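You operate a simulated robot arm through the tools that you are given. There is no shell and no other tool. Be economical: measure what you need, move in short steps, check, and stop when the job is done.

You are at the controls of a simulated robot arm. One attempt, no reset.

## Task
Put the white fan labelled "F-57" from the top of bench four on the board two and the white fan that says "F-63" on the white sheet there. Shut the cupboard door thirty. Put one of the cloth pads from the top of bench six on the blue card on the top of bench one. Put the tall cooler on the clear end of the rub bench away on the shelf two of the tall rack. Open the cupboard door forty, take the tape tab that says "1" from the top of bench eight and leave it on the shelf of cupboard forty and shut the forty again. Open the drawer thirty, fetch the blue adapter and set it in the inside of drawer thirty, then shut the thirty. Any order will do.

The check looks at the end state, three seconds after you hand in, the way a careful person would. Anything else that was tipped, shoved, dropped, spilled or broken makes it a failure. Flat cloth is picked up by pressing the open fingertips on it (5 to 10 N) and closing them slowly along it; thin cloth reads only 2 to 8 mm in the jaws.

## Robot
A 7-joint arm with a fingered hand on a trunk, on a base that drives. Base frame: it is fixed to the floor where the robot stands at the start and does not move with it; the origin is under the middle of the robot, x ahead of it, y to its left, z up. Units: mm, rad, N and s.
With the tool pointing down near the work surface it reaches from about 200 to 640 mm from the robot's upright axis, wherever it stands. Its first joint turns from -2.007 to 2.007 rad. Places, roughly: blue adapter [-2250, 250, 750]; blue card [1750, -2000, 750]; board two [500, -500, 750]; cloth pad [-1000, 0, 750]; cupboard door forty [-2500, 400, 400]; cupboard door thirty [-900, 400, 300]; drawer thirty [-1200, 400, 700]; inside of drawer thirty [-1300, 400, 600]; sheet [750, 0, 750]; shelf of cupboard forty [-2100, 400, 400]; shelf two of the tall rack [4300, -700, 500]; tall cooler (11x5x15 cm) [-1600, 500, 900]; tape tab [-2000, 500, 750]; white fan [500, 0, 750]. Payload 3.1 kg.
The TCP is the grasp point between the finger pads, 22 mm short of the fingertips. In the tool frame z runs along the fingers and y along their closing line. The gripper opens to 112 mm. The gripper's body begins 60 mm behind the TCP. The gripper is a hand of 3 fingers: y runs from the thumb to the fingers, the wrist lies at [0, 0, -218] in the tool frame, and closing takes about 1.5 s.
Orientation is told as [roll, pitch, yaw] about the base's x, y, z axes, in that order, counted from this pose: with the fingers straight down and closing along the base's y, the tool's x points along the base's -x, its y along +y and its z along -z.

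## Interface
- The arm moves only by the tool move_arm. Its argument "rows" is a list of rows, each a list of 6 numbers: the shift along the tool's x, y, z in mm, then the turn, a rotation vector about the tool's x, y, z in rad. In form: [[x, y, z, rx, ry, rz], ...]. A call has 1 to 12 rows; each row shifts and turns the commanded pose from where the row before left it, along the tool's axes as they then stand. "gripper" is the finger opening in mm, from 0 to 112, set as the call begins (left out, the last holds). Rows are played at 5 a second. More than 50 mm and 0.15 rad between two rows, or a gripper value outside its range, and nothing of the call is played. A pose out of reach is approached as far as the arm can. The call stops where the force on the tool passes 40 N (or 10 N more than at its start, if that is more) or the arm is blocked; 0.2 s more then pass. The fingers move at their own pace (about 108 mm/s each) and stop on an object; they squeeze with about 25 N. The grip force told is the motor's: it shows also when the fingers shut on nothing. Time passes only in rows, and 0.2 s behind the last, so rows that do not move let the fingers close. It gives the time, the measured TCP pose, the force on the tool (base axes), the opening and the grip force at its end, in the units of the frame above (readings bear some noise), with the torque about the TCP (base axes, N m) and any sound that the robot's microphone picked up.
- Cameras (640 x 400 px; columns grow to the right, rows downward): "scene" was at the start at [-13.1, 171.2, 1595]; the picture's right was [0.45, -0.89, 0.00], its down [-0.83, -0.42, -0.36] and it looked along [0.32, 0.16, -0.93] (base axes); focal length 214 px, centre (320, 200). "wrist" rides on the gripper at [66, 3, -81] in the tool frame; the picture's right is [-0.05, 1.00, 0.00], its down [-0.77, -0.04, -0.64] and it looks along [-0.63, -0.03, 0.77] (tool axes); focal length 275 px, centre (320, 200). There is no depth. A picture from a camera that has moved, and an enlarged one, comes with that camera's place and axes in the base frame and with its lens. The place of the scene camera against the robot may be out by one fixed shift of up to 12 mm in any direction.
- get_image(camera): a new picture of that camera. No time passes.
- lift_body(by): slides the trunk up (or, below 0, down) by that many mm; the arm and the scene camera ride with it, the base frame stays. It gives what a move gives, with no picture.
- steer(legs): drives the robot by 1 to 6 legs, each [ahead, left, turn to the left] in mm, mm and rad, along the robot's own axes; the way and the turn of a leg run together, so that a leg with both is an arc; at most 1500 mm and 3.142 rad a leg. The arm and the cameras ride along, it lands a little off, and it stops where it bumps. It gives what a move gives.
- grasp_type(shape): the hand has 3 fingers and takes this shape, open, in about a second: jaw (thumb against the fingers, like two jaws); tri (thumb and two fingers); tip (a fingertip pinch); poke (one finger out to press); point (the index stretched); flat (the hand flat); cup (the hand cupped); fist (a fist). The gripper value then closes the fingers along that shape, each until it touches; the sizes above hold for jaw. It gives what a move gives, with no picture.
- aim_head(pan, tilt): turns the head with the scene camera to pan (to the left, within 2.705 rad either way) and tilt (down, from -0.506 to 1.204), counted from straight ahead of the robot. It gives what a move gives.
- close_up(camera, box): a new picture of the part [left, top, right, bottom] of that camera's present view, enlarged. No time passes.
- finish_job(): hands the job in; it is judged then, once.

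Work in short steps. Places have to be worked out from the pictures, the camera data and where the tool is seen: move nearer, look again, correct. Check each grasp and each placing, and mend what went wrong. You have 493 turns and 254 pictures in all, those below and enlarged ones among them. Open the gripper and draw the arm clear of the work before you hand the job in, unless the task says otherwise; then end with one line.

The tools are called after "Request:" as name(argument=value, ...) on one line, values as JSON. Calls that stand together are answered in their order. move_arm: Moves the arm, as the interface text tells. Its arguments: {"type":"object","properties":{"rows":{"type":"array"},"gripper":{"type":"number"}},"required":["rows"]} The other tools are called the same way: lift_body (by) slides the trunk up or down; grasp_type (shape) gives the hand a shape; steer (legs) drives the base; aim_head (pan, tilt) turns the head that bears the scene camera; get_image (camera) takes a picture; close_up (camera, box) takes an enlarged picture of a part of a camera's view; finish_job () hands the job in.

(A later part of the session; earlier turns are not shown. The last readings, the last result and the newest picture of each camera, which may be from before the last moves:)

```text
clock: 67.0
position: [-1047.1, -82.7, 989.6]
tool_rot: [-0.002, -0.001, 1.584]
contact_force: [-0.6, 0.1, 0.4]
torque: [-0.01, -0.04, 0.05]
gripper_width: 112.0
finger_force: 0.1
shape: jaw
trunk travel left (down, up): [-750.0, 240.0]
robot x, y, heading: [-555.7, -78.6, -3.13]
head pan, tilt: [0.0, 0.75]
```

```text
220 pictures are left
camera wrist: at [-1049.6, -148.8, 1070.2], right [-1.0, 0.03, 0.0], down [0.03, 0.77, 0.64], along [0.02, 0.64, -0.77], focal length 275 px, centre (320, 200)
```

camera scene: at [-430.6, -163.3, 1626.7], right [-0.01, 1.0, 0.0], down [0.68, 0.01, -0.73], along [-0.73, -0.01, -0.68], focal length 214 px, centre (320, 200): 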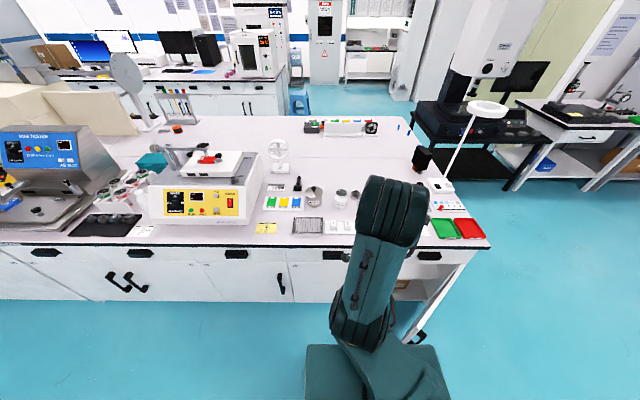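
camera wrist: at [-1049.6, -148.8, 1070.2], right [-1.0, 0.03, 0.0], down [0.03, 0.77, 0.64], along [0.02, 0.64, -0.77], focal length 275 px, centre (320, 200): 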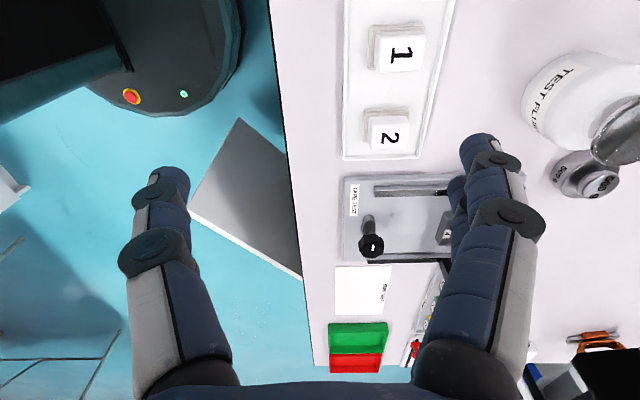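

Zoom on the pads.

Request:
close_up(camera="wrist", box=[320, 0, 480, 170])

```text
2.35 times, centred on (400, 85) of wrist
camera zoom: at [-1049.6, -148.8, 1070.2], right [-1.0, 0.03, 0.0], down [0.03, 0.77, 0.64], along [0.02, 0.64, -0.77], focal length 648 px, centre (132, 471)
```

zoom: 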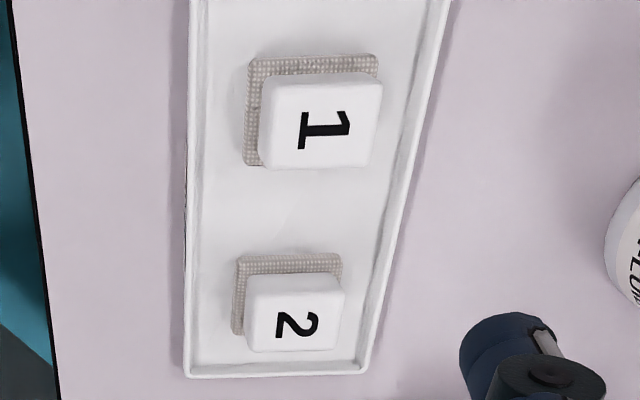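

Each pad is a numbered white block on a woven base. Move over pad 2 (≈(-1110,-32)), open to 70, descend to z≈900.

Request:
move_arm(rows=[[-26, 32, 0, 0, 0, 0], [-25, 31, 0, 0, 0, 0], [0, 0, 45, 0, 0, 0], [0, 0, 45, 0, 0, 0]], gripper=75)

Request:
get_image(camera="wrist")

```text
clock: 68.0
position: [-1109.8, -33.4, 899.2]
tool_rot: [-0.002, -0.001, 1.584]
contact_force: [0.1, 0.6, 0.0]
torque: [0.02, 0.03, -0.02]
gripper_width: 75.4
finger_force: 0.1
shape: jaw
trunk travel left (down, up): [-750.0, 240.0]
robot x, y, heading: [-558.5, -73.9, -3.134]
head pan, tilt: [0.0, 0.75]
```

```text
218 pictures are left
camera wrist: at [-1112.1, -99.5, 979.5], right [-1.0, 0.03, 0.0], down [0.02, 0.77, 0.64], along [0.02, 0.64, -0.77], focal length 275 px, centre (320, 200)
```

wrist: 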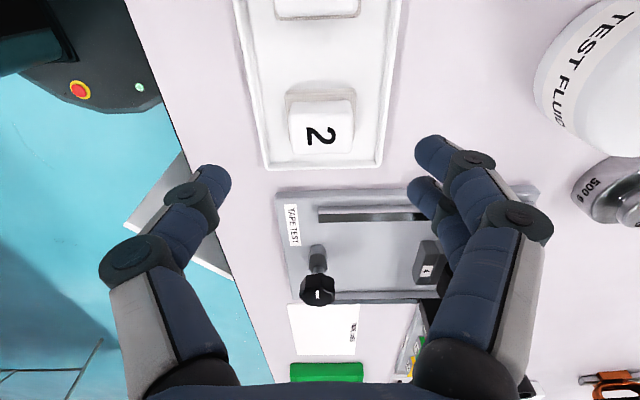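

Pad 2 block centre (-1110,-31), top z≈835. Narrow to 58 mm and lower to TCP 848.

Request:
move_arm(rows=[[-2, 0, 0, 0, 0, 0], [0, 0, 20, 0, 0, 0], [0, 0, 20, 0, 0, 0], [0, 0, 11, 0, 0, 0]], gripper=58)

Request:
get_image(camera="wrist")

```text
clock: 69.0
position: [-1110.9, -32.6, 846.8]
tool_rot: [-0.001, -0.001, 1.584]
contact_force: [0.0, 0.2, 0.2]
torque: [-0.01, 0.04, 0.03]
gripper_width: 58.5
finger_force: 0.1
shape: jaw
trunk travel left (down, up): [-750.0, 240.0]
robot x, y, heading: [-552.0, -71.3, -3.129]
head pan, tilt: [0.0, 0.75]
```

```text
217 pictures are left
camera wrist: at [-1111.7, -98.0, 928.4], right [-1.0, 0.03, 0.0], down [0.03, 0.77, 0.64], along [0.02, 0.64, -0.77], focal length 275 px, centre (320, 200)
```

wrist: 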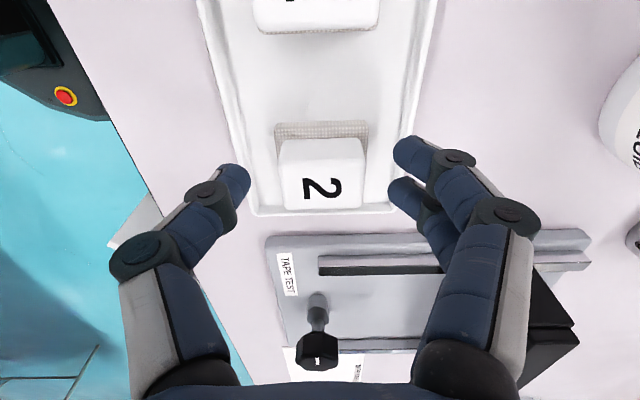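

Centred. Lower 5 mm and close.

Request:
move_arm(rows=[[0, 0, 2.5, 0, 0, 0], [0, 0, 2.5, 0, 0, 0]])

Request:
move_arm(rows=[[0, 0, 0, 0, 0, 0], [0, 0, 0, 0, 0, 0], [0, 0, 0, 0, 0, 0], [0, 0, 0, 0, 0, 0], [0, 0, 0, 0, 0, 0], [0, 0, 0, 0, 0, 0]], gripper=20)

Request:
get_image(camera="wrist")

```text
clock: 69.6
position: [-1110.3, -32.4, 843.3]
tool_rot: [-0.001, -0.002, 1.585]
contact_force: [0.0, 0.1, 1.1]
torque: [0.01, 0.01, 0.0]
gripper_width: 58.6
finger_force: 0.0
shape: jaw
trunk travel left (down, up): [-750.0, 240.0]
robot x, y, heading: [-553.0, -75.2, -3.131]
head pan, tilt: [0.0, 0.75]
```

```text
clock: 71.0
position: [-1109.8, -30.4, 842.2]
tool_rot: [0.0, -0.002, 1.587]
contact_force: [0.0, 0.4, 0.4]
torque: [0.01, 0.02, -0.02]
gripper_width: 30.0
finger_force: 25.6
shape: jaw
trunk travel left (down, up): [-750.0, 240.0]
robot x, y, heading: [-556.3, -73.6, -3.132]
head pan, tilt: [0.0, 0.75]
```

```text
216 pictures are left
camera wrist: at [-1111.9, -97.6, 923.3], right [-1.0, 0.03, 0.0], down [0.03, 0.77, 0.64], along [0.02, 0.64, -0.77], focal length 275 px, centre (320, 200)
```

wrist: 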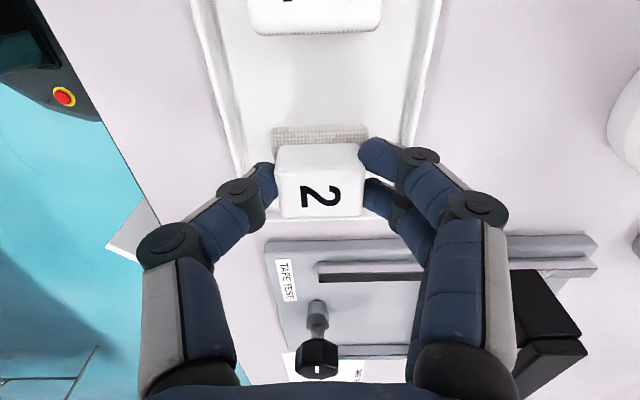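

Gripped at 30 mm. Lift and check.

Request:
move_arm(rows=[[0, 0, -10, 0, 0, 0], [0, 0, -25, 0, 0, 0], [0, 0, -45, 0, 0, 0], [0, 0, -45, 0, 0, 0]])

Request:
get_image(camera="wrist")

```text
clock: 72.0
position: [-1109.5, -31.7, 968.8]
tool_rot: [-0.001, -0.001, 1.586]
contact_force: [0.1, -0.1, -0.7]
torque: [0.0, 0.0, 0.01]
gripper_width: 29.9
finger_force: 24.8
shape: jaw
trunk travel left (down, up): [-750.0, 240.0]
robot x, y, heading: [-555.3, -78.4, -3.132]
head pan, tilt: [0.0, 0.75]
```

```text
215 pictures are left
camera wrist: at [-1111.1, -98.1, 1048.9], right [-1.0, 0.03, 0.0], down [0.03, 0.77, 0.64], along [0.02, 0.64, -0.77], focal length 275 px, centre (320, 200)
```

wrist: 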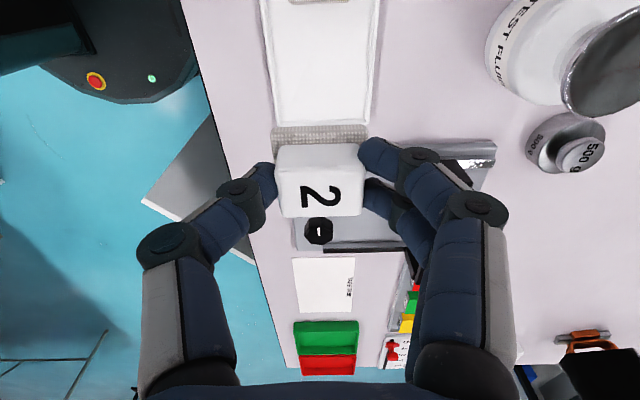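

The pad came up whole. Retract, back into the aisle, and look toward bench one.

Request:
move_arm(rows=[[0, -45, 0, 0, 0, 0], [0, -45, 0, 0, 0, 0], [0, -45, 0, 0, 0, 0]])

Request:
steer(legs=[[-200, 0, 0], [0, 0, 1.57]])

Request:
lift_body(by=240)

Request:
aim_head(pan=0.7, tilt=0.35)

Request:
get_image(camera="scene")

```text
clock: 72.8
position: [-974.6, -30.4, 969.2]
tool_rot: [0.002, -0.001, 1.582]
contact_force: [-0.4, 0.0, -0.6]
torque: [0.01, 0.02, -0.02]
gripper_width: 29.8
finger_force: 25.0
shape: jaw
trunk travel left (down, up): [-750.0, 240.0]
robot x, y, heading: [-557.6, -73.2, -3.129]
head pan, tilt: [0.0, 0.75]
```

```text
clock: 78.2
position: [-398.2, -491.4, 968.3]
tool_rot: [0.0, -0.001, -3.125]
contact_force: [-0.8, -0.4, 0.3]
torque: [-0.02, -0.01, 0.0]
gripper_width: 28.7
finger_force: 25.2
shape: jaw
trunk travel left (down, up): [-750.0, 240.0]
robot x, y, heading: [-351.7, -73.7, -1.555]
head pan, tilt: [0.0, 0.75]
```

```text
clock: 80.7
position: [-399.3, -491.2, 1208.9]
tool_rot: [0.0, -0.002, -3.126]
contact_force: [-0.4, 0.0, -0.7]
torque: [0.02, -0.03, -0.04]
gripper_width: 28.7
finger_force: 24.6
shape: jaw
trunk travel left (down, up): [-990.0, 0.0]
robot x, y, heading: [-356.5, -72.8, -1.556]
head pan, tilt: [0.0, 0.75]
```

```text
clock: 81.8
position: [-399.0, -491.3, 1209.4]
tool_rot: [-0.001, -0.003, -3.126]
contact_force: [0.8, -0.1, -0.4]
torque: [-0.03, -0.02, 0.0]
gripper_width: 28.5
finger_force: 25.2
shape: jaw
trunk travel left (down, up): [-990.0, 0.0]
robot x, y, heading: [-355.6, -75.1, -1.56]
head pan, tilt: [0.7, 0.351]
```

```text
214 pictures are left
camera scene: at [-145.4, -87.2, 1902.4], right [-0.76, -0.65, 0.0], down [-0.23, 0.26, -0.94], along [0.61, -0.71, -0.34], focal length 214 px, centre (320, 200)
```

scene: 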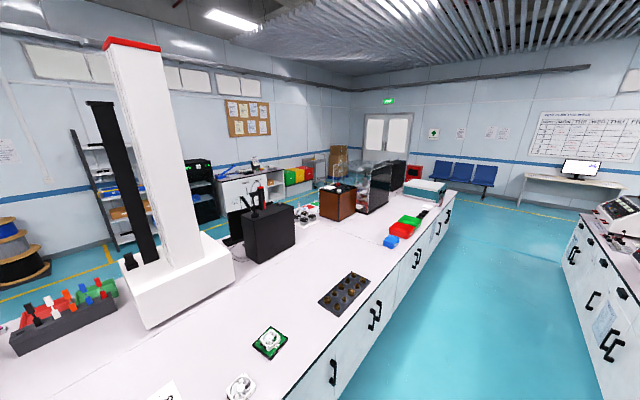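

Zoom where the blue card should be (around px (305,207)).

Request:
close_up(camera="scene", box=[230, 150, 470, 300])

Request:
close_up(camera="scene", box=[270, 180, 350, 230])

```text
2.67 times, centred on (350, 225) of scene
camera zoom: at [-145.4, -87.2, 1902.4], right [-0.76, -0.65, 0.0], down [-0.23, 0.26, -0.94], along [0.61, -0.71, -0.34], focal length 572 px, centre (240, 133)
```

zoom: 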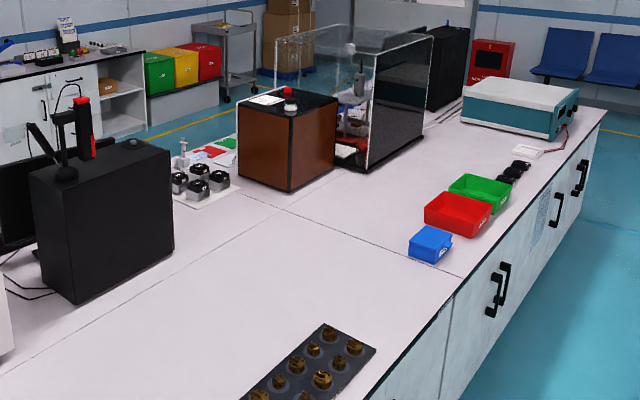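

```text
8.00 times, centred on (310, 205) of scene
camera zoom: at [-145.4, -87.2, 1902.4], right [-0.76, -0.65, 0.0], down [-0.23, 0.26, -0.94], along [0.61, -0.71, -0.34], focal length 1716 px, centre (400, 160)
```

zoom: 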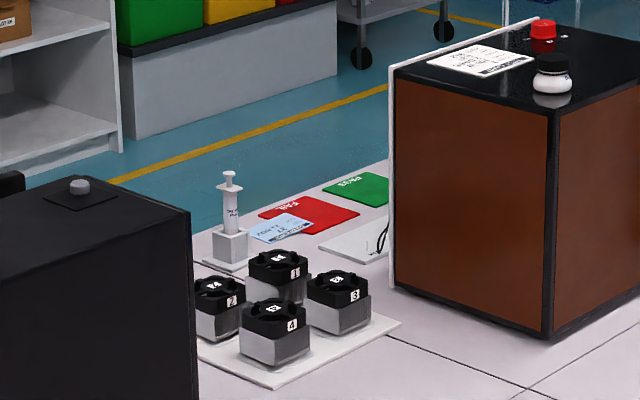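

The blue card lies at ≈(1745,-1983) on the far half (bench one), reachable from the +x side. I take the left route round the green table: back along +y, then +x, then -y.

Request:
steer(legs=[[-1475, 0, 0], [-1475, 0, 0], [0, 1475, 0]])

Request:
aim_head(pan=0.8, tilt=0.5)

Request:
get_image(camera="scene")

```text
clock: 103.0
position: [1025.8, 2487.9, 1208.3]
tool_rot: [0.001, -0.002, -3.126]
contact_force: [-0.8, -0.2, -0.3]
torque: [0.01, -0.01, 0.02]
gripper_width: 28.9
finger_force: 24.7
shape: jaw
trunk travel left (down, up): [-990.0, 0.0]
robot x, y, heading: [1069.0, 2909.8, -1.554]
head pan, tilt: [0.7, 0.351]
```

```text
clock: 103.7
position: [1026.7, 2488.8, 1209.6]
tool_rot: [0.0, -0.001, -3.126]
contact_force: [-0.3, 0.4, 0.1]
torque: [0.0, 0.0, -0.01]
gripper_width: 28.4
finger_force: 24.9
shape: jaw
trunk travel left (down, up): [-990.0, 0.0]
robot x, y, heading: [1074.0, 2906.9, -1.561]
head pan, tilt: [0.799, 0.499]
```

```text
211 pictures are left
camera scene: at [1284.8, 2901.3, 1888.7], right [-0.69, -0.73, 0.0], down [-0.35, 0.33, -0.88], along [0.64, -0.6, -0.48], focal length 214 px, centre (320, 200)
```

scene: 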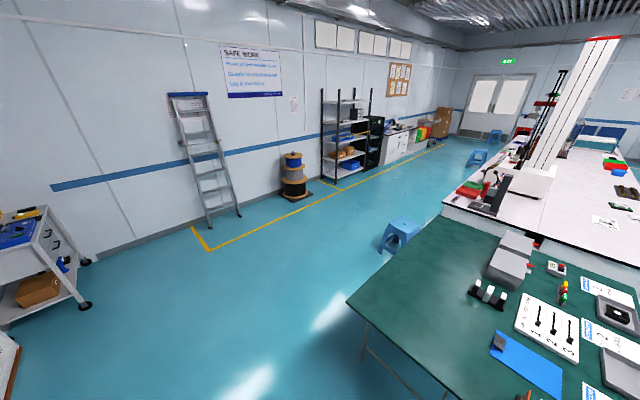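

Clear floor at x≈2850. Continue: +x, then down -y to y≈-1980, then turn to face the bench.

Request:
steer(legs=[[0, 1400, 0], [0, 380, 0], [1500, 0, 0], [1500, 0, 0], [1500, 0, 0], [390, 0, 0]])

Request:
steer(legs=[[0, 0, -1.58]])

Request:
aim_head(pan=0, tilt=0.6)

Request:
get_image(camera="scene")

```text
clock: 135.7
position: [2890.2, -2371.4, 1209.8]
tool_rot: [-0.001, -0.002, -3.118]
contact_force: [0.3, 0.4, 0.1]
torque: [0.03, 0.0, 0.05]
gripper_width: 28.6
finger_force: 25.5
shape: jaw
trunk travel left (down, up): [-990.0, 0.0]
robot x, y, heading: [2928.7, -1954.2, -1.549]
head pan, tilt: [0.799, 0.499]
```

```text
clock: 140.0
position: [2509.6, -1909.5, 1209.2]
tool_rot: [0.001, -0.001, 1.589]
contact_force: [-1.0, -0.5, -0.8]
torque: [0.01, -0.01, -0.03]
gripper_width: 28.8
finger_force: 24.8
shape: jaw
trunk travel left (down, up): [-990.0, 0.0]
robot x, y, heading: [2931.2, -1951.0, -3.121]
head pan, tilt: [0.799, 0.499]
```

```text
clock: 141.1
position: [2510.7, -1911.1, 1208.8]
tool_rot: [-0.002, -0.002, 1.589]
contact_force: [-0.8, 0.5, -0.5]
torque: [-0.02, -0.02, 0.02]
gripper_width: 28.9
finger_force: 24.8
shape: jaw
trunk travel left (down, up): [-990.0, 0.0]
robot x, y, heading: [2930.4, -1949.9, -3.121]
head pan, tilt: [0.0, 0.6]
```

```text
210 pictures are left
camera scene: at [2901.6, -2112.5, 1879.6], right [-0.02, 1.0, 0.0], down [0.56, 0.01, -0.83], along [-0.82, -0.02, -0.56], focal length 214 px, centre (320, 200)
```

scene: 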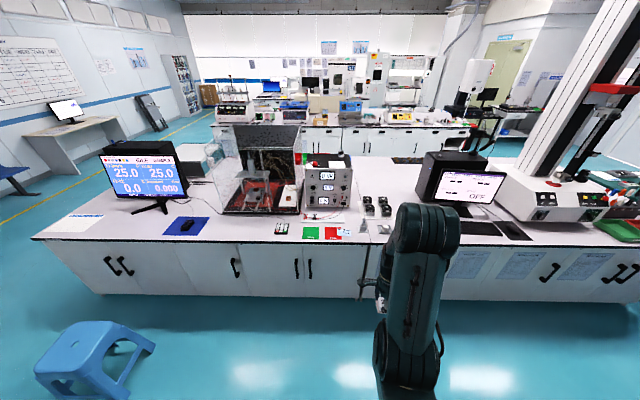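

Drive ahead 740 mm to stand before the bench, gripper high above it.

Request:
steer(legs=[[740, 0, 0]])

Request:
get_image(camera="wrist")

Request:
close_up(camera="scene", box=[220, 200, 460, 350])

```text
clock: 145.1
position: [1769.8, -1927.9, 1209.1]
tool_rot: [0.0, -0.002, 1.593]
contact_force: [-0.2, -0.6, -0.1]
torque: [0.0, 0.02, 0.01]
gripper_width: 28.6
finger_force: 24.9
shape: jaw
trunk travel left (down, up): [-990.0, 0.0]
robot x, y, heading: [2188.8, -1968.8, -3.119]
head pan, tilt: [0.0, 0.6]
```

```text
209 pictures are left
camera wrist: at [1767.3, -1992.4, 1289.4], right [-1.0, 0.02, 0.0], down [0.02, 0.77, 0.64], along [0.02, 0.64, -0.77], focal length 275 px, centre (320, 200)
```

wrist: 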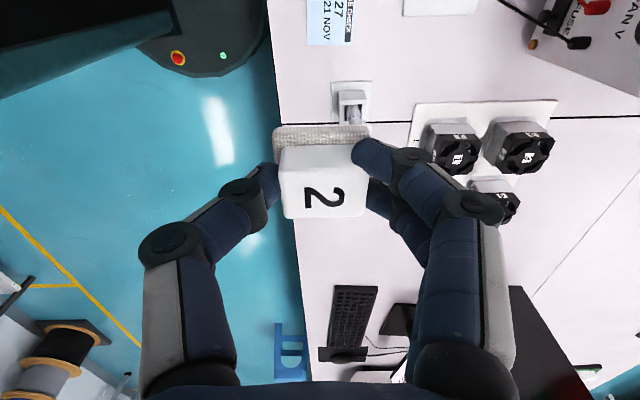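

```text
2.67 times, centred on (340, 275) of scene
camera zoom: at [2160.7, -2127.7, 1879.6], right [-0.02, 1.0, 0.0], down [0.56, 0.01, -0.83], along [-0.82, -0.02, -0.56], focal length 572 px, centre (267, 0)
```

zoom: 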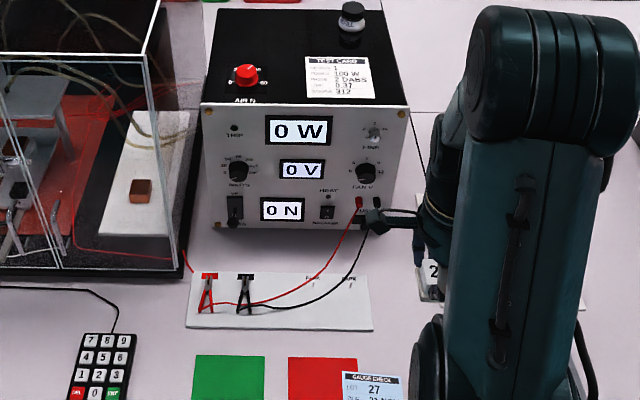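

The card's +y edge is at y≈-1906, x 1723–1790. Shift TCP 90 mm toward -y for a full view.

Request:
move_arm(rows=[[45, 0, 0, 0, 0, 0], [45, 0, 0, 0, 0, 0], [0, 0, 45, 0, 0, 0], [0, 0, 45, 0, 0, 0]])

Request:
get_image(camera="wrist")

```text
clock: 146.1
position: [1769.3, -2018.4, 1116.7]
tool_rot: [-0.001, -0.001, 1.593]
contact_force: [1.1, 0.8, 0.5]
torque: [0.02, -0.01, -0.01]
gripper_width: 28.5
finger_force: 25.0
shape: jaw
trunk travel left (down, up): [-990.0, 0.0]
robot x, y, heading: [2190.3, -1965.5, -3.123]
head pan, tilt: [0.0, 0.6]
```

```text
207 pictures are left
camera wrist: at [1767.9, -2083.9, 1197.4], right [-1.0, 0.02, 0.0], down [0.02, 0.77, 0.64], along [0.02, 0.64, -0.77], focal length 275 px, centre (320, 200)
```

wrist: 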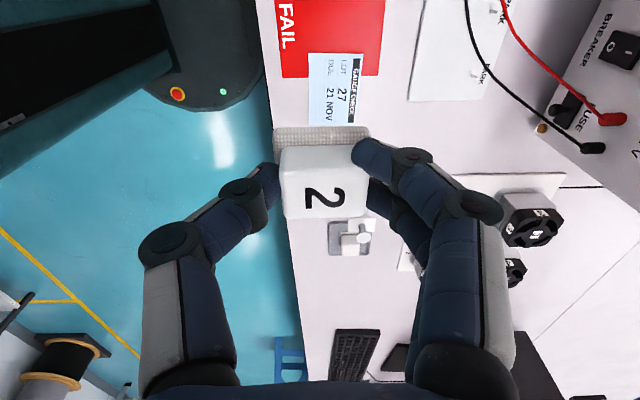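

Card spans x 1721–1787, y −2003…−1905. I place the pad at its middle (1754,-1952): shift, then lower the trunk 240.

Request:
move_arm(rows=[[-33, 7, 0, 0, 0, 0], [-33, 7, 0, 0, 0, 0]])

Request:
lift_body(by=-245)

Request:
get_image(camera="wrist")

```text
clock: 146.7
position: [1754.0, -1949.5, 1118.6]
tool_rot: [-0.001, -0.002, 1.596]
contact_force: [0.4, 0.5, 0.1]
torque: [-0.03, 0.0, 0.03]
gripper_width: 28.3
finger_force: 25.3
shape: jaw
trunk travel left (down, up): [-990.0, 0.0]
robot x, y, heading: [2187.9, -1962.7, -3.124]
head pan, tilt: [0.0, 0.6]
```

```text
clock: 149.3
position: [1754.5, -1949.6, 873.1]
tool_rot: [0.0, -0.002, 1.593]
contact_force: [0.8, 0.1, -1.3]
torque: [-0.02, -0.04, 0.01]
gripper_width: 28.6
finger_force: 25.0
shape: jaw
trunk travel left (down, up): [-745.0, 245.0]
robot x, y, heading: [2186.9, -1969.4, -3.121]
head pan, tilt: [0.0, 0.6]
```

```text
206 pictures are left
camera wrist: at [1753.4, -2016.2, 953.7], right [-1.0, 0.02, 0.0], down [0.02, 0.77, 0.64], along [0.02, 0.64, -0.77], focal length 275 px, centre (320, 200)
```

wrist: 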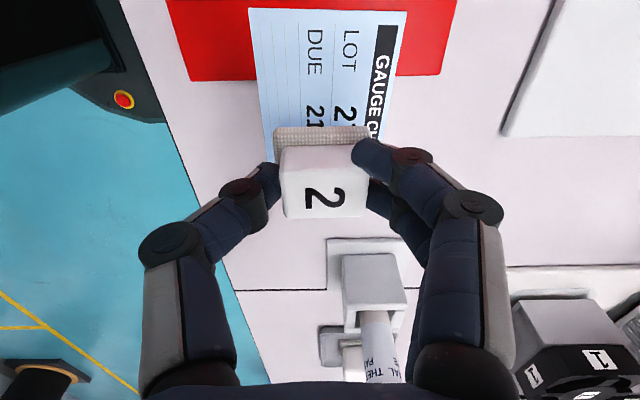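

On target. Lower to contact.

Request:
move_arm(rows=[[0, 0, 12, 0, 0, 0], [0, 0, 10, 0, 0, 0], [0, 0, 5, 0, 0, 0], [0, 0, 0, 0, 0, 0]])

Request:
move_arm(rows=[[0, 0, 2, 0, 0, 0], [0, 0, 2, 0, 0, 0], [0, 0, 0, 0, 0, 0]])

Request:
move_arm(rows=[[0, 0, 2, 0, 0, 0], [0, 0, 0, 0, 0, 0]])

```text
clock: 150.3
position: [1754.7, -1949.6, 845.7]
tool_rot: [-0.002, -0.004, 1.594]
contact_force: [0.3, 0.4, 0.0]
torque: [0.03, -0.02, -0.03]
gripper_width: 28.9
finger_force: 24.9
shape: jaw
trunk travel left (down, up): [-745.0, 245.0]
robot x, y, heading: [2189.5, -1964.7, -3.12]
head pan, tilt: [0.0, 0.6]
```

```text
clock: 151.1
position: [1755.8, -1950.2, 843.1]
tool_rot: [0.0, -0.002, 1.595]
contact_force: [-0.7, 0.2, 8.2]
torque: [-0.02, 0.16, -0.03]
gripper_width: 28.9
finger_force: 25.2
shape: jaw
trunk travel left (down, up): [-745.0, 245.0]
robot x, y, heading: [2190.5, -1964.7, -3.118]
head pan, tilt: [0.0, 0.6]
```

```text
clock: 151.7
position: [1755.2, -1949.1, 841.0]
tool_rot: [0.002, -0.003, 1.592]
contact_force: [-0.7, 1.6, 18.3]
torque: [0.02, 0.26, 0.0]
gripper_width: 29.0
finger_force: 25.4
shape: jaw
trunk travel left (down, up): [-745.0, 245.0]
robot x, y, heading: [2189.7, -1965.5, -3.117]
head pan, tilt: [0.0, 0.6]
```

Firm contact (18 N); ease up 1.5 mm, release to 60 mm and lift.

Request:
move_arm(rows=[[0, 0, -1.5, 0, 0, 0], [0, 0, 0, 0, 0, 0]])

Request:
move_arm(rows=[[0, 0, 0, 0, 0, 0], [0, 0, 0, 0, 0, 0], [0, 0, 0, 0, 0, 0], [0, 0, 0, 0, 0, 0]], gripper=62)

Request:
move_arm(rows=[[0, 0, -20, 0, 0, 0], [0, 0, -40, 0, 0, 0], [0, 0, -45, 0, 0, 0], [0, 0, -45, 0, 0, 0]])

Request:
get_image(camera="wrist")

```text
clock: 152.3
position: [1754.9, -1950.6, 841.2]
tool_rot: [-0.002, -0.001, 1.595]
contact_force: [0.3, 0.3, 5.9]
torque: [0.01, 0.12, -0.02]
gripper_width: 28.6
finger_force: 25.0
shape: jaw
trunk travel left (down, up): [-745.0, 245.0]
robot x, y, heading: [2192.4, -1962.4, -3.121]
head pan, tilt: [0.0, 0.6]
```

```text
clock: 153.3
position: [1754.6, -1950.2, 841.0]
tool_rot: [0.0, -0.003, 1.593]
contact_force: [-0.2, -0.5, 0.2]
torque: [0.03, 0.0, 0.03]
gripper_width: 61.5
finger_force: 0.1
shape: jaw
trunk travel left (down, up): [-745.0, 245.0]
robot x, y, heading: [2185.6, -1967.3, -3.117]
head pan, tilt: [0.0, 0.6]
```

```text
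clock: 154.3
position: [1755.8, -1952.4, 992.3]
tool_rot: [-0.001, -0.001, 1.592]
contact_force: [0.0, 0.8, -0.8]
torque: [-0.03, 0.0, -0.01]
gripper_width: 61.4
finger_force: 0.1
shape: jaw
trunk travel left (down, up): [-745.0, 245.0]
robot x, y, heading: [2185.3, -1965.8, -3.118]
head pan, tilt: [0.0, 0.6]
```

```text
205 pictures are left
camera wrist: at [1754.3, -2017.6, 1072.6], right [-1.0, 0.02, 0.0], down [0.02, 0.77, 0.64], along [0.02, 0.64, -0.77], focal length 275 px, centre (320, 200)
```

wrist: 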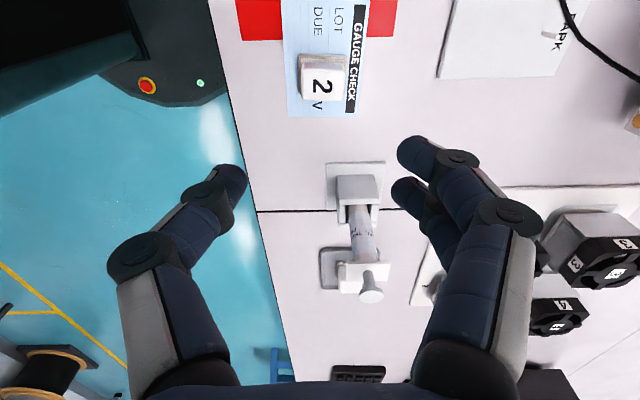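

Pad 2 rests on the blue card. Now drive back the same way to the clear end of bench six, ending near (-1400,1300) facing -y.

Request:
steer(legs=[[-680, 0, 0], [0, -1500, 0], [0, -1500, 0], [0, -1500, 0], [0, -370, 0]])

Request:
steer(legs=[[1450, 0, 0], [1450, 0, 0], [1200, 0, 0], [0, 1500, 0], [0, 0, 1.57]])

Request:
aim_head(pan=0, tilt=0.6)

Request:
get_image(camera="scene")

```text
clock: 181.0
position: [2385.9, 2933.6, 990.8]
tool_rot: [0.0, -0.002, 1.565]
contact_force: [0.1, 0.0, 0.0]
torque: [-0.02, 0.01, 0.0]
gripper_width: 61.7
finger_force: 0.0
shape: jaw
trunk travel left (down, up): [-745.0, 245.0]
robot x, y, heading: [2818.0, 2910.2, 3.138]
head pan, tilt: [0.0, 0.6]
```

```text
clock: 211.6
position: [-1329.3, 1013.1, 991.5]
tool_rot: [-0.001, -0.002, 3.135]
contact_force: [-0.2, -0.3, -0.2]
torque: [-0.02, 0.0, 0.02]
gripper_width: 61.7
finger_force: 0.2
shape: jaw
trunk travel left (down, up): [-745.0, 245.0]
robot x, y, heading: [-1297.2, 1445.8, -1.58]
head pan, tilt: [0.0, 0.6]
```

```text
clock: 212.2
position: [-1329.4, 1012.6, 990.1]
tool_rot: [-0.001, -0.001, 3.133]
contact_force: [0.5, 0.8, 0.0]
torque: [0.03, 0.02, 0.03]
gripper_width: 61.4
finger_force: 0.1
shape: jaw
trunk travel left (down, up): [-745.0, 245.0]
robot x, y, heading: [-1301.2, 1448.3, -1.582]
head pan, tilt: [0.0, 0.6]
```

```text
204 pictures are left
camera scene: at [-1151.1, 1410.2, 1634.6], right [-1.0, 0.01, 0.0], down [0.0, 0.56, -0.83], along [-0.01, -0.82, -0.56], focal length 214 px, centre (320, 200)
```

scene: 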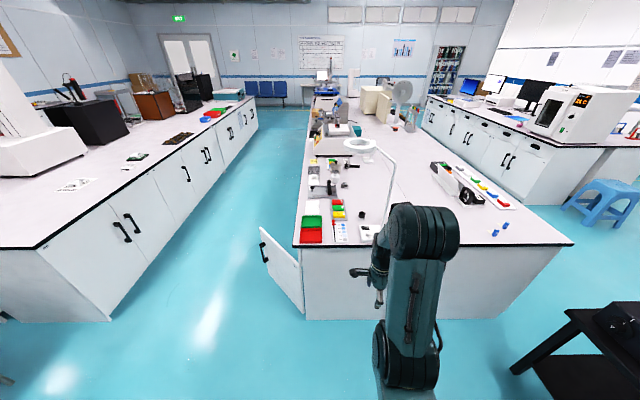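

Great view. Zoom on the back part of the bench end.

Request:
close_up(camera="scene", box=[420, 150, 580, 250])

Request:
close_up(camera="scene", box=[240, 150, 400, 250])

Request:
close_up(camera="scene", box=[470, 210, 550, 260])

```text
4.00 times, centred on (500, 200) of scene
camera zoom: at [-1151.1, 1410.2, 1634.6], right [-1.0, 0.01, 0.0], down [0.0, 0.56, -0.83], along [-0.01, -0.82, -0.56], focal length 858 px, centre (-400, 200)
```

zoom: 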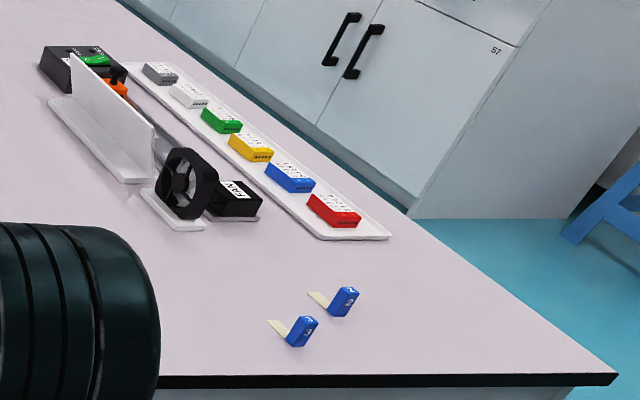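

```text
4.00 times, centred on (320, 200) of scene
camera zoom: at [-1151.1, 1410.2, 1634.6], right [-1.0, 0.01, 0.0], down [0.0, 0.56, -0.83], along [-0.01, -0.82, -0.56], focal length 858 px, centre (320, 200)
```

zoom: 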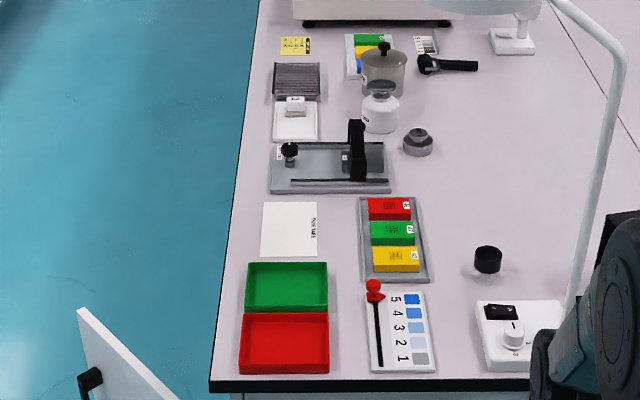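

```text
8.00 times, centred on (510, 235) of scene
camera zoom: at [-1151.1, 1410.2, 1634.6], right [-1.0, 0.01, 0.0], down [0.0, 0.56, -0.83], along [-0.01, -0.82, -0.56], focal length 1716 px, centre (-1200, -80)
```

zoom: 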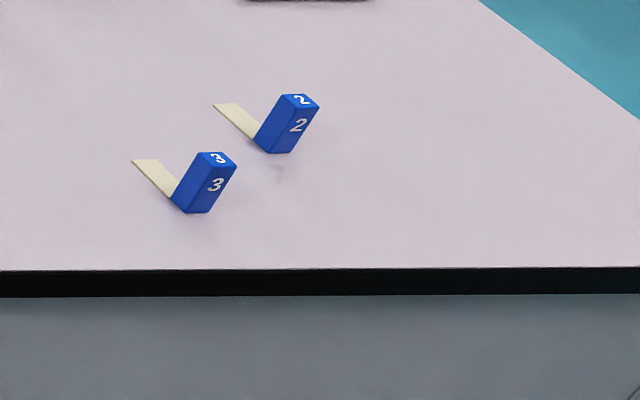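

The tab "1" and the cooler are hidden behind the arm. Raise the trunk and drive nearer to see the cooler.

Request:
lift_body(by=200)

Request:
steer(legs=[[250, -250, 0]])

Request:
aim_head(pan=0, tilt=0.9)

Request:
get_image(camera="wrist")

Request:
get_image(camera="scene")

```text
clock: 214.4
position: [-1328.1, 1014.3, 1191.7]
tool_rot: [0.0, -0.002, 3.134]
contact_force: [-0.3, 0.1, -0.1]
torque: [0.01, -0.02, 0.02]
gripper_width: 61.4
finger_force: 0.0
shape: jaw
trunk travel left (down, up): [-945.0, 45.0]
robot x, y, heading: [-1299.5, 1446.4, -1.577]
head pan, tilt: [0.0, 0.6]
```

```text
clock: 216.7
position: [-1579.7, 764.3, 1191.1]
tool_rot: [-0.001, -0.004, 3.133]
contact_force: [-0.7, 0.1, 0.3]
torque: [0.02, 0.02, 0.02]
gripper_width: 61.9
finger_force: 0.0
shape: jaw
trunk travel left (down, up): [-945.0, 45.0]
robot x, y, heading: [-1553.4, 1197.4, -1.581]
head pan, tilt: [0.0, 0.6]
```

```text
clock: 217.4
position: [-1580.1, 762.3, 1190.6]
tool_rot: [0.0, -0.001, 3.136]
contact_force: [-1.3, 0.2, -0.3]
torque: [0.0, -0.02, 0.0]
gripper_width: 62.0
finger_force: 0.1
shape: jaw
trunk travel left (down, up): [-945.0, 45.0]
robot x, y, heading: [-1552.5, 1198.2, -1.577]
head pan, tilt: [0.0, 0.901]
```

```text
200 pictures are left
camera wrist: at [-1513.6, 760.5, 1271.7], right [-0.05, -1.0, 0.0], down [-0.77, 0.04, 0.64], along [-0.64, 0.03, -0.77], focal length 275 px, centre (320, 200)
```

wrist: 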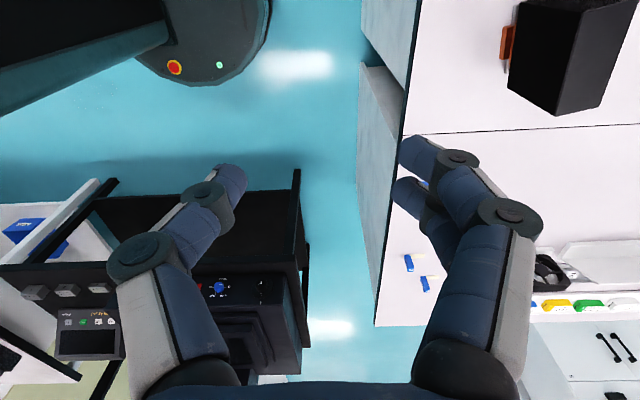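

```text
199 pictures are left
camera scene: at [-1402.3, 1173.0, 1809.9], right [-1.0, 0.01, 0.0], down [0.01, 0.78, -0.62], along [0.0, -0.62, -0.78], focal length 214 px, centre (320, 200)
```

scene: 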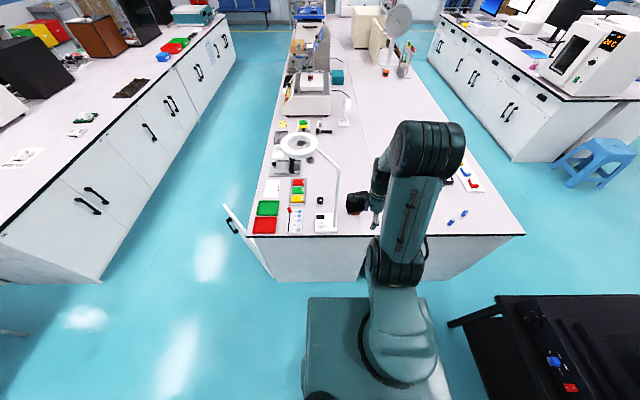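

Swing the arm to the right so the head camera can see the cooler.

Request:
move_arm(rows=[[-49.3, -2.8, 0, 0, 0, 0.115], [-49.3, -2.8, 0, 0, 0, 0.115], [-49.3, -2.8, 0, 0, 0, 0.115], [-49.3, -2.8, 0, 0, 0, 0.115], [-49.3, -2.8, 0, 0, 0, 0.115], [-49.3, -2.8, 0, 0, 0, 0.115], [-49.3, -2.8, 0, 0, 0, 0.115], [-49.3, -2.8, 0, 0, 0, 0.115]])

Request:
get_image(camera="scene")

Request:
close_up(camera="scene", box=[290, 150, 450, 250])

```text
clock: 219.2
position: [-1922.5, 936.5, 1192.1]
tool_rot: [0.002, -0.001, 2.216]
contact_force: [-0.5, 0.5, 0.4]
torque: [-0.03, 0.0, 0.0]
gripper_width: 61.8
finger_force: 0.1
shape: jaw
trunk travel left (down, up): [-945.0, 45.0]
robot x, y, heading: [-1551.6, 1194.9, -1.576]
head pan, tilt: [0.0, 0.901]
```

```text
198 pictures are left
camera scene: at [-1404.1, 1175.7, 1810.0], right [-1.0, 0.01, 0.0], down [0.01, 0.78, -0.62], along [0.0, -0.62, -0.78], focal length 214 px, centre (320, 200)
```

scene: 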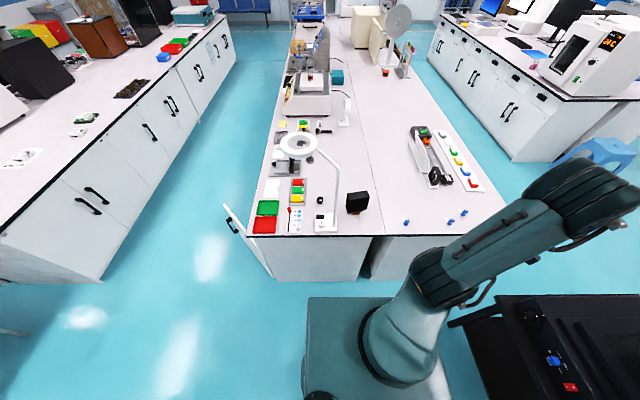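

```text
4.00 times, centred on (370, 200) of scene
camera zoom: at [-1404.1, 1175.7, 1810.0], right [-1.0, 0.01, 0.0], down [0.01, 0.78, -0.62], along [0.0, -0.62, -0.78], focal length 858 px, centre (120, 200)
```

zoom: 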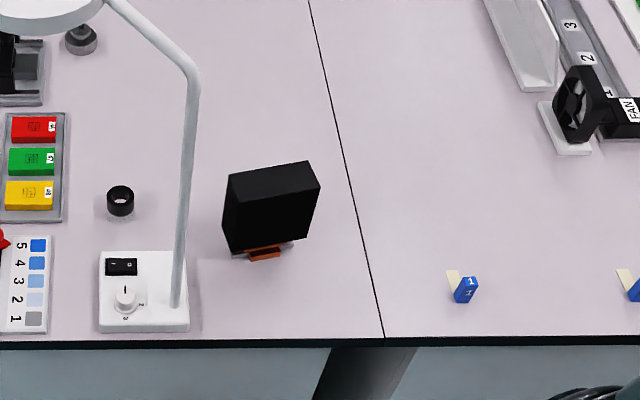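

Cooler: top centre ≈(-1600,465,958), turned ≈0.19 rad, 5 cm thickness along y. I swing the arm back and drive to about (-1690,995) so the arm stays clear of the lamp pole.

Request:
move_arm(rows=[[49.3, -2.8, 0, 0, 0, -0.115], [49.3, -2.8, 0, 0, 0, -0.115], [49.3, -2.8, 0, 0, 0, -0.115], [49.3, -2.8, 0, 0, 0, -0.115], [49.3, -2.8, 0, 0, 0, -0.115], [49.3, -2.8, 0, 0, 0, -0.115], [49.3, -2.8, 0, 0, 0, -0.115], [49.3, -2.8, 0, 0, 0, -0.115]], gripper=112)

Request:
steer(legs=[[0, -140, 0], [195, 0, 0]])

Request:
get_image(camera="wrist")

Request:
get_image(camera="scene")

```text
clock: 221.1
position: [-1578.8, 762.9, 1192.5]
tool_rot: [0.0, -0.003, 3.136]
contact_force: [0.7, 0.0, 0.4]
torque: [0.03, -0.03, 0.01]
gripper_width: 111.7
finger_force: 0.0
shape: jaw
trunk travel left (down, up): [-945.0, 45.0]
robot x, y, heading: [-1551.2, 1198.1, -1.577]
head pan, tilt: [0.0, 0.901]
```

```text
clock: 223.6
position: [-1722.1, 568.6, 1192.8]
tool_rot: [-0.001, -0.003, 3.137]
contact_force: [-0.5, -0.2, 0.1]
torque: [-0.02, 0.02, -0.06]
gripper_width: 112.0
finger_force: 0.0
shape: jaw
trunk travel left (down, up): [-945.0, 45.0]
robot x, y, heading: [-1695.3, 1005.6, -1.582]
head pan, tilt: [0.0, 0.901]
```

```text
196 pictures are left
camera wrist: at [-1656.1, 565.7, 1273.2], right [-0.05, -1.0, 0.0], down [-0.77, 0.04, 0.64], along [-0.64, 0.03, -0.77], focal length 275 px, centre (320, 200)
```

wrist: 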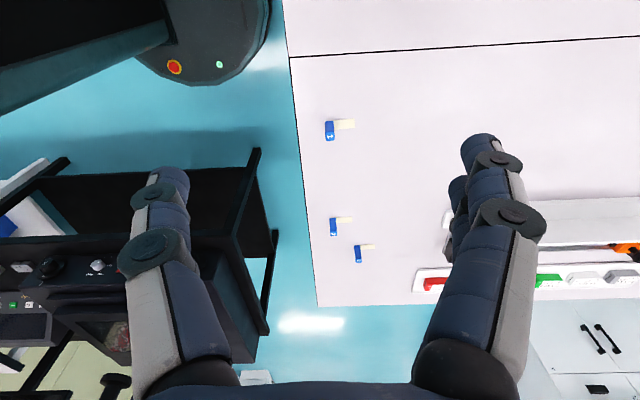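

```text
195 pictures are left
camera scene: at [-1543.6, 978.9, 1809.9], right [-1.0, 0.01, 0.0], down [0.01, 0.78, -0.62], along [-0.01, -0.62, -0.78], focal length 214 px, centre (320, 200)
```

scene: 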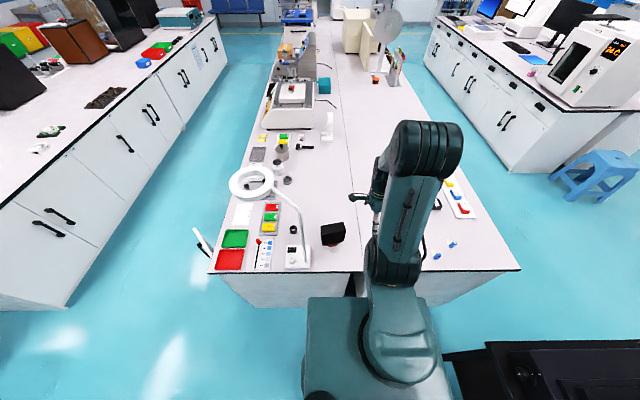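

Zoom on the cooler from here to refine.

Request:
close_up(camera="scene", box=[270, 200, 398, 280])

```text
5.00 times, centred on (334, 240) of scene
camera zoom: at [-1543.6, 978.9, 1809.9], right [-1.0, 0.01, 0.0], down [0.01, 0.78, -0.62], along [-0.01, -0.62, -0.78], focal length 1072 px, centre (250, 0)
```

zoom: 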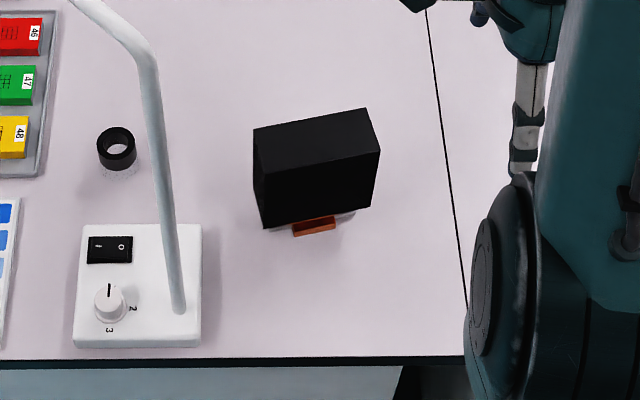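

Cooler top centre ≈(-1600,467), yaw offset 0.205. Move above it at this height with matching yaw, and look with the wrist.

Request:
move_arm(rows=[[30.5, 25.3, 0, 0, 0, 0], [30.5, 25.3, 0, 0, 0, 0], [30.5, 25.3, 0, 0, 0, 0], [30.5, 25.3, 0, 0, 0, 0], [0, 0, 0, 0, 0, -0.105], [0, 0, 45, 0, 0, -0.105]])

Request:
get_image(camera="wrist")

```text
clock: 225.0
position: [-1601.3, 463.3, 1144.9]
tool_rot: [-0.002, -0.001, -2.937]
contact_force: [0.4, -0.3, -0.1]
torque: [0.01, -0.02, -0.02]
gripper_width: 111.9
finger_force: 0.1
shape: jaw
trunk travel left (down, up): [-945.0, 45.0]
robot x, y, heading: [-1690.0, 1002.6, -1.576]
head pan, tilt: [0.0, 0.901]
```

```text
193 pictures are left
camera wrist: at [-1534.9, 474.3, 1226.0], right [0.16, -0.99, 0.0], down [-0.76, -0.12, 0.64], along [-0.63, -0.1, -0.77], focal length 275 px, centre (320, 200)
```

wrist: 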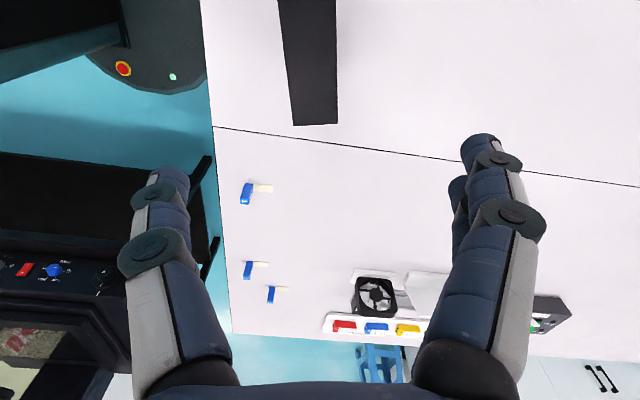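

Cooler centre ≈(-1601,471). Nudge and descend to z≈918.

Request:
move_arm(rows=[[1.4, -7, 40, 0, 0, 0], [0, 0, 47, 0, 0, 0], [0, 0, 47, 0, 0, 0], [0, 0, 47, 0, 0, 0]])

Request:
get_image(camera="wrist")

```text
clock: 226.0
position: [-1601.9, 472.5, 965.7]
tool_rot: [-0.002, -0.002, -2.939]
contact_force: [-0.5, -0.1, 0.1]
torque: [0.04, -0.02, -0.05]
gripper_width: 112.0
finger_force: 0.0
shape: jaw
trunk travel left (down, up): [-945.0, 45.0]
robot x, y, heading: [-1694.9, 1002.8, -1.578]
head pan, tilt: [0.0, 0.901]
```

```text
192 pictures are left
camera wrist: at [-1535.8, 483.3, 1045.8], right [0.16, -0.99, 0.0], down [-0.76, -0.12, 0.64], along [-0.63, -0.1, -0.77], focal length 275 px, centre (320, 200)
```

wrist: 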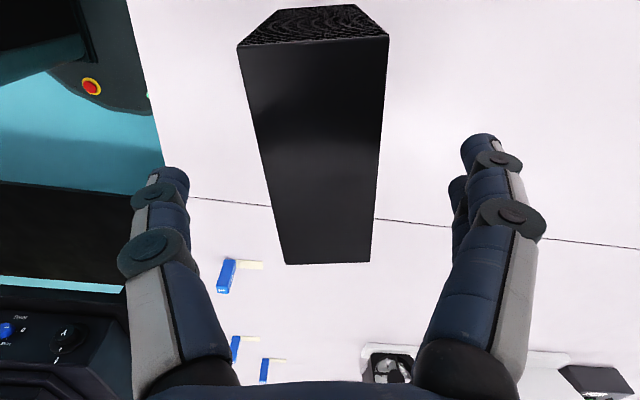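

Centred. Descend to ~918 and close.

Request:
move_arm(rows=[[0, 0, 16, 0, 0, 0], [0, 0, 16, 0, 0, 0], [0, 0, 15, 0, 0, 0]])

Request:
move_arm(rows=[[0, 0, 0, 0, 0, 0], [0, 0, 0, 0, 0, 0], [0, 0, 0, 0, 0, 0], [0, 0, 0, 0, 0, 0], [0, 0, 0, 0, 0, 0], [0, 0, 0, 0, 0, 0], [0, 0, 0, 0, 0, 0], [0, 0, 0, 0, 0, 0]], gripper=35)

Request:
get_image(camera="wrist")

```text
clock: 226.8
position: [-1603.4, 473.9, 918.8]
tool_rot: [-0.003, -0.001, -2.939]
contact_force: [1.1, -0.5, 0.2]
torque: [0.02, 0.0, -0.01]
gripper_width: 111.7
finger_force: 0.1
shape: jaw
trunk travel left (down, up): [-945.0, 45.0]
robot x, y, heading: [-1693.4, 1001.4, -1.578]
head pan, tilt: [0.0, 0.901]
```

```text
clock: 228.6
position: [-1601.7, 473.4, 917.7]
tool_rot: [-0.002, -0.003, -2.94]
contact_force: [-0.1, -1.3, -0.1]
torque: [-0.03, -0.02, 0.01]
gripper_width: 41.4
finger_force: 25.1
shape: jaw
trunk travel left (down, up): [-945.0, 45.0]
robot x, y, heading: [-1691.9, 1002.8, -1.58]
head pan, tilt: [0.0, 0.901]
```

```text
191 pictures are left
camera wrist: at [-1535.3, 484.2, 999.5], right [0.16, -0.99, 0.0], down [-0.76, -0.12, 0.64], along [-0.63, -0.1, -0.77], focal length 275 px, centre (320, 200)
```

wrist: 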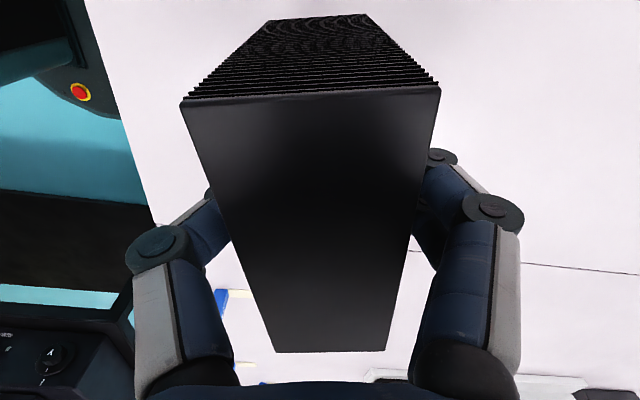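

Gripped at 41 mm. Lift 60 mm, and use the head to look at the tall rack from afar to plan the shelf placement.

Request:
move_arm(rows=[[0, 0, -10, 0, 0, 0], [0, 0, -25, 0, 0, 0], [0, 0, -25, 0, 0, 0]])

Request:
aim_head(pan=1.3, tilt=0.2)

Request:
get_image(camera="scene")

```text
clock: 229.4
position: [-1599.8, 473.3, 979.7]
tool_rot: [-0.001, -0.002, -2.937]
contact_force: [-1.2, 0.2, -5.2]
torque: [0.01, -0.01, 0.0]
gripper_width: 41.5
finger_force: 25.6
shape: jaw
trunk travel left (down, up): [-945.0, 45.0]
robot x, y, heading: [-1693.1, 1002.6, -1.579]
head pan, tilt: [0.0, 0.901]
```

```text
clock: 230.8
position: [-1600.4, 472.2, 979.1]
tool_rot: [-0.002, -0.002, -2.939]
contact_force: [-0.5, 0.2, -4.5]
torque: [-0.03, -0.01, -0.05]
gripper_width: 41.7
finger_force: 25.4
shape: jaw
trunk travel left (down, up): [-945.0, 45.0]
robot x, y, heading: [-1696.5, 1002.2, -1.581]
head pan, tilt: [1.3, 0.201]
```

```text
190 pictures are left
camera scene: at [-1453.1, 1026.4, 1871.3], right [-0.28, -0.96, 0.0], down [-0.19, 0.06, -0.98], along [0.94, -0.27, -0.2], focal length 214 px, centre (320, 200)
```

scene: 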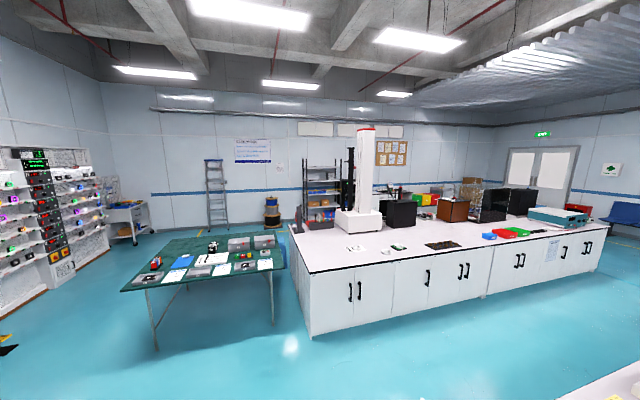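

Request:
close_up(camera="scene", box=[280, 160, 360, 230])

```text
5.71 times, centred on (320, 195) of scene
camera zoom: at [-1453.1, 1026.4, 1871.3], right [-0.28, -0.96, 0.0], down [-0.19, 0.06, -0.98], along [0.94, -0.27, -0.2], focal length 1226 px, centre (320, 229)
```

zoom: 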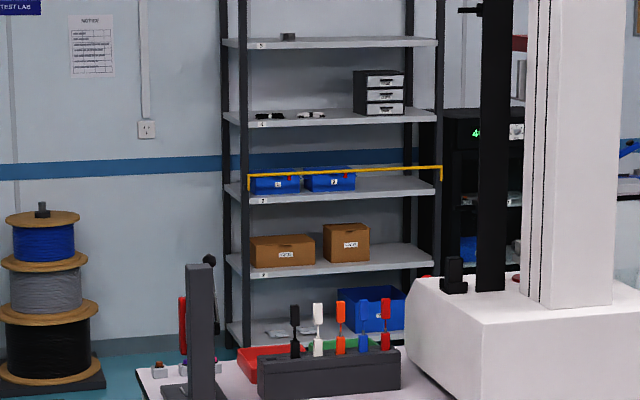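

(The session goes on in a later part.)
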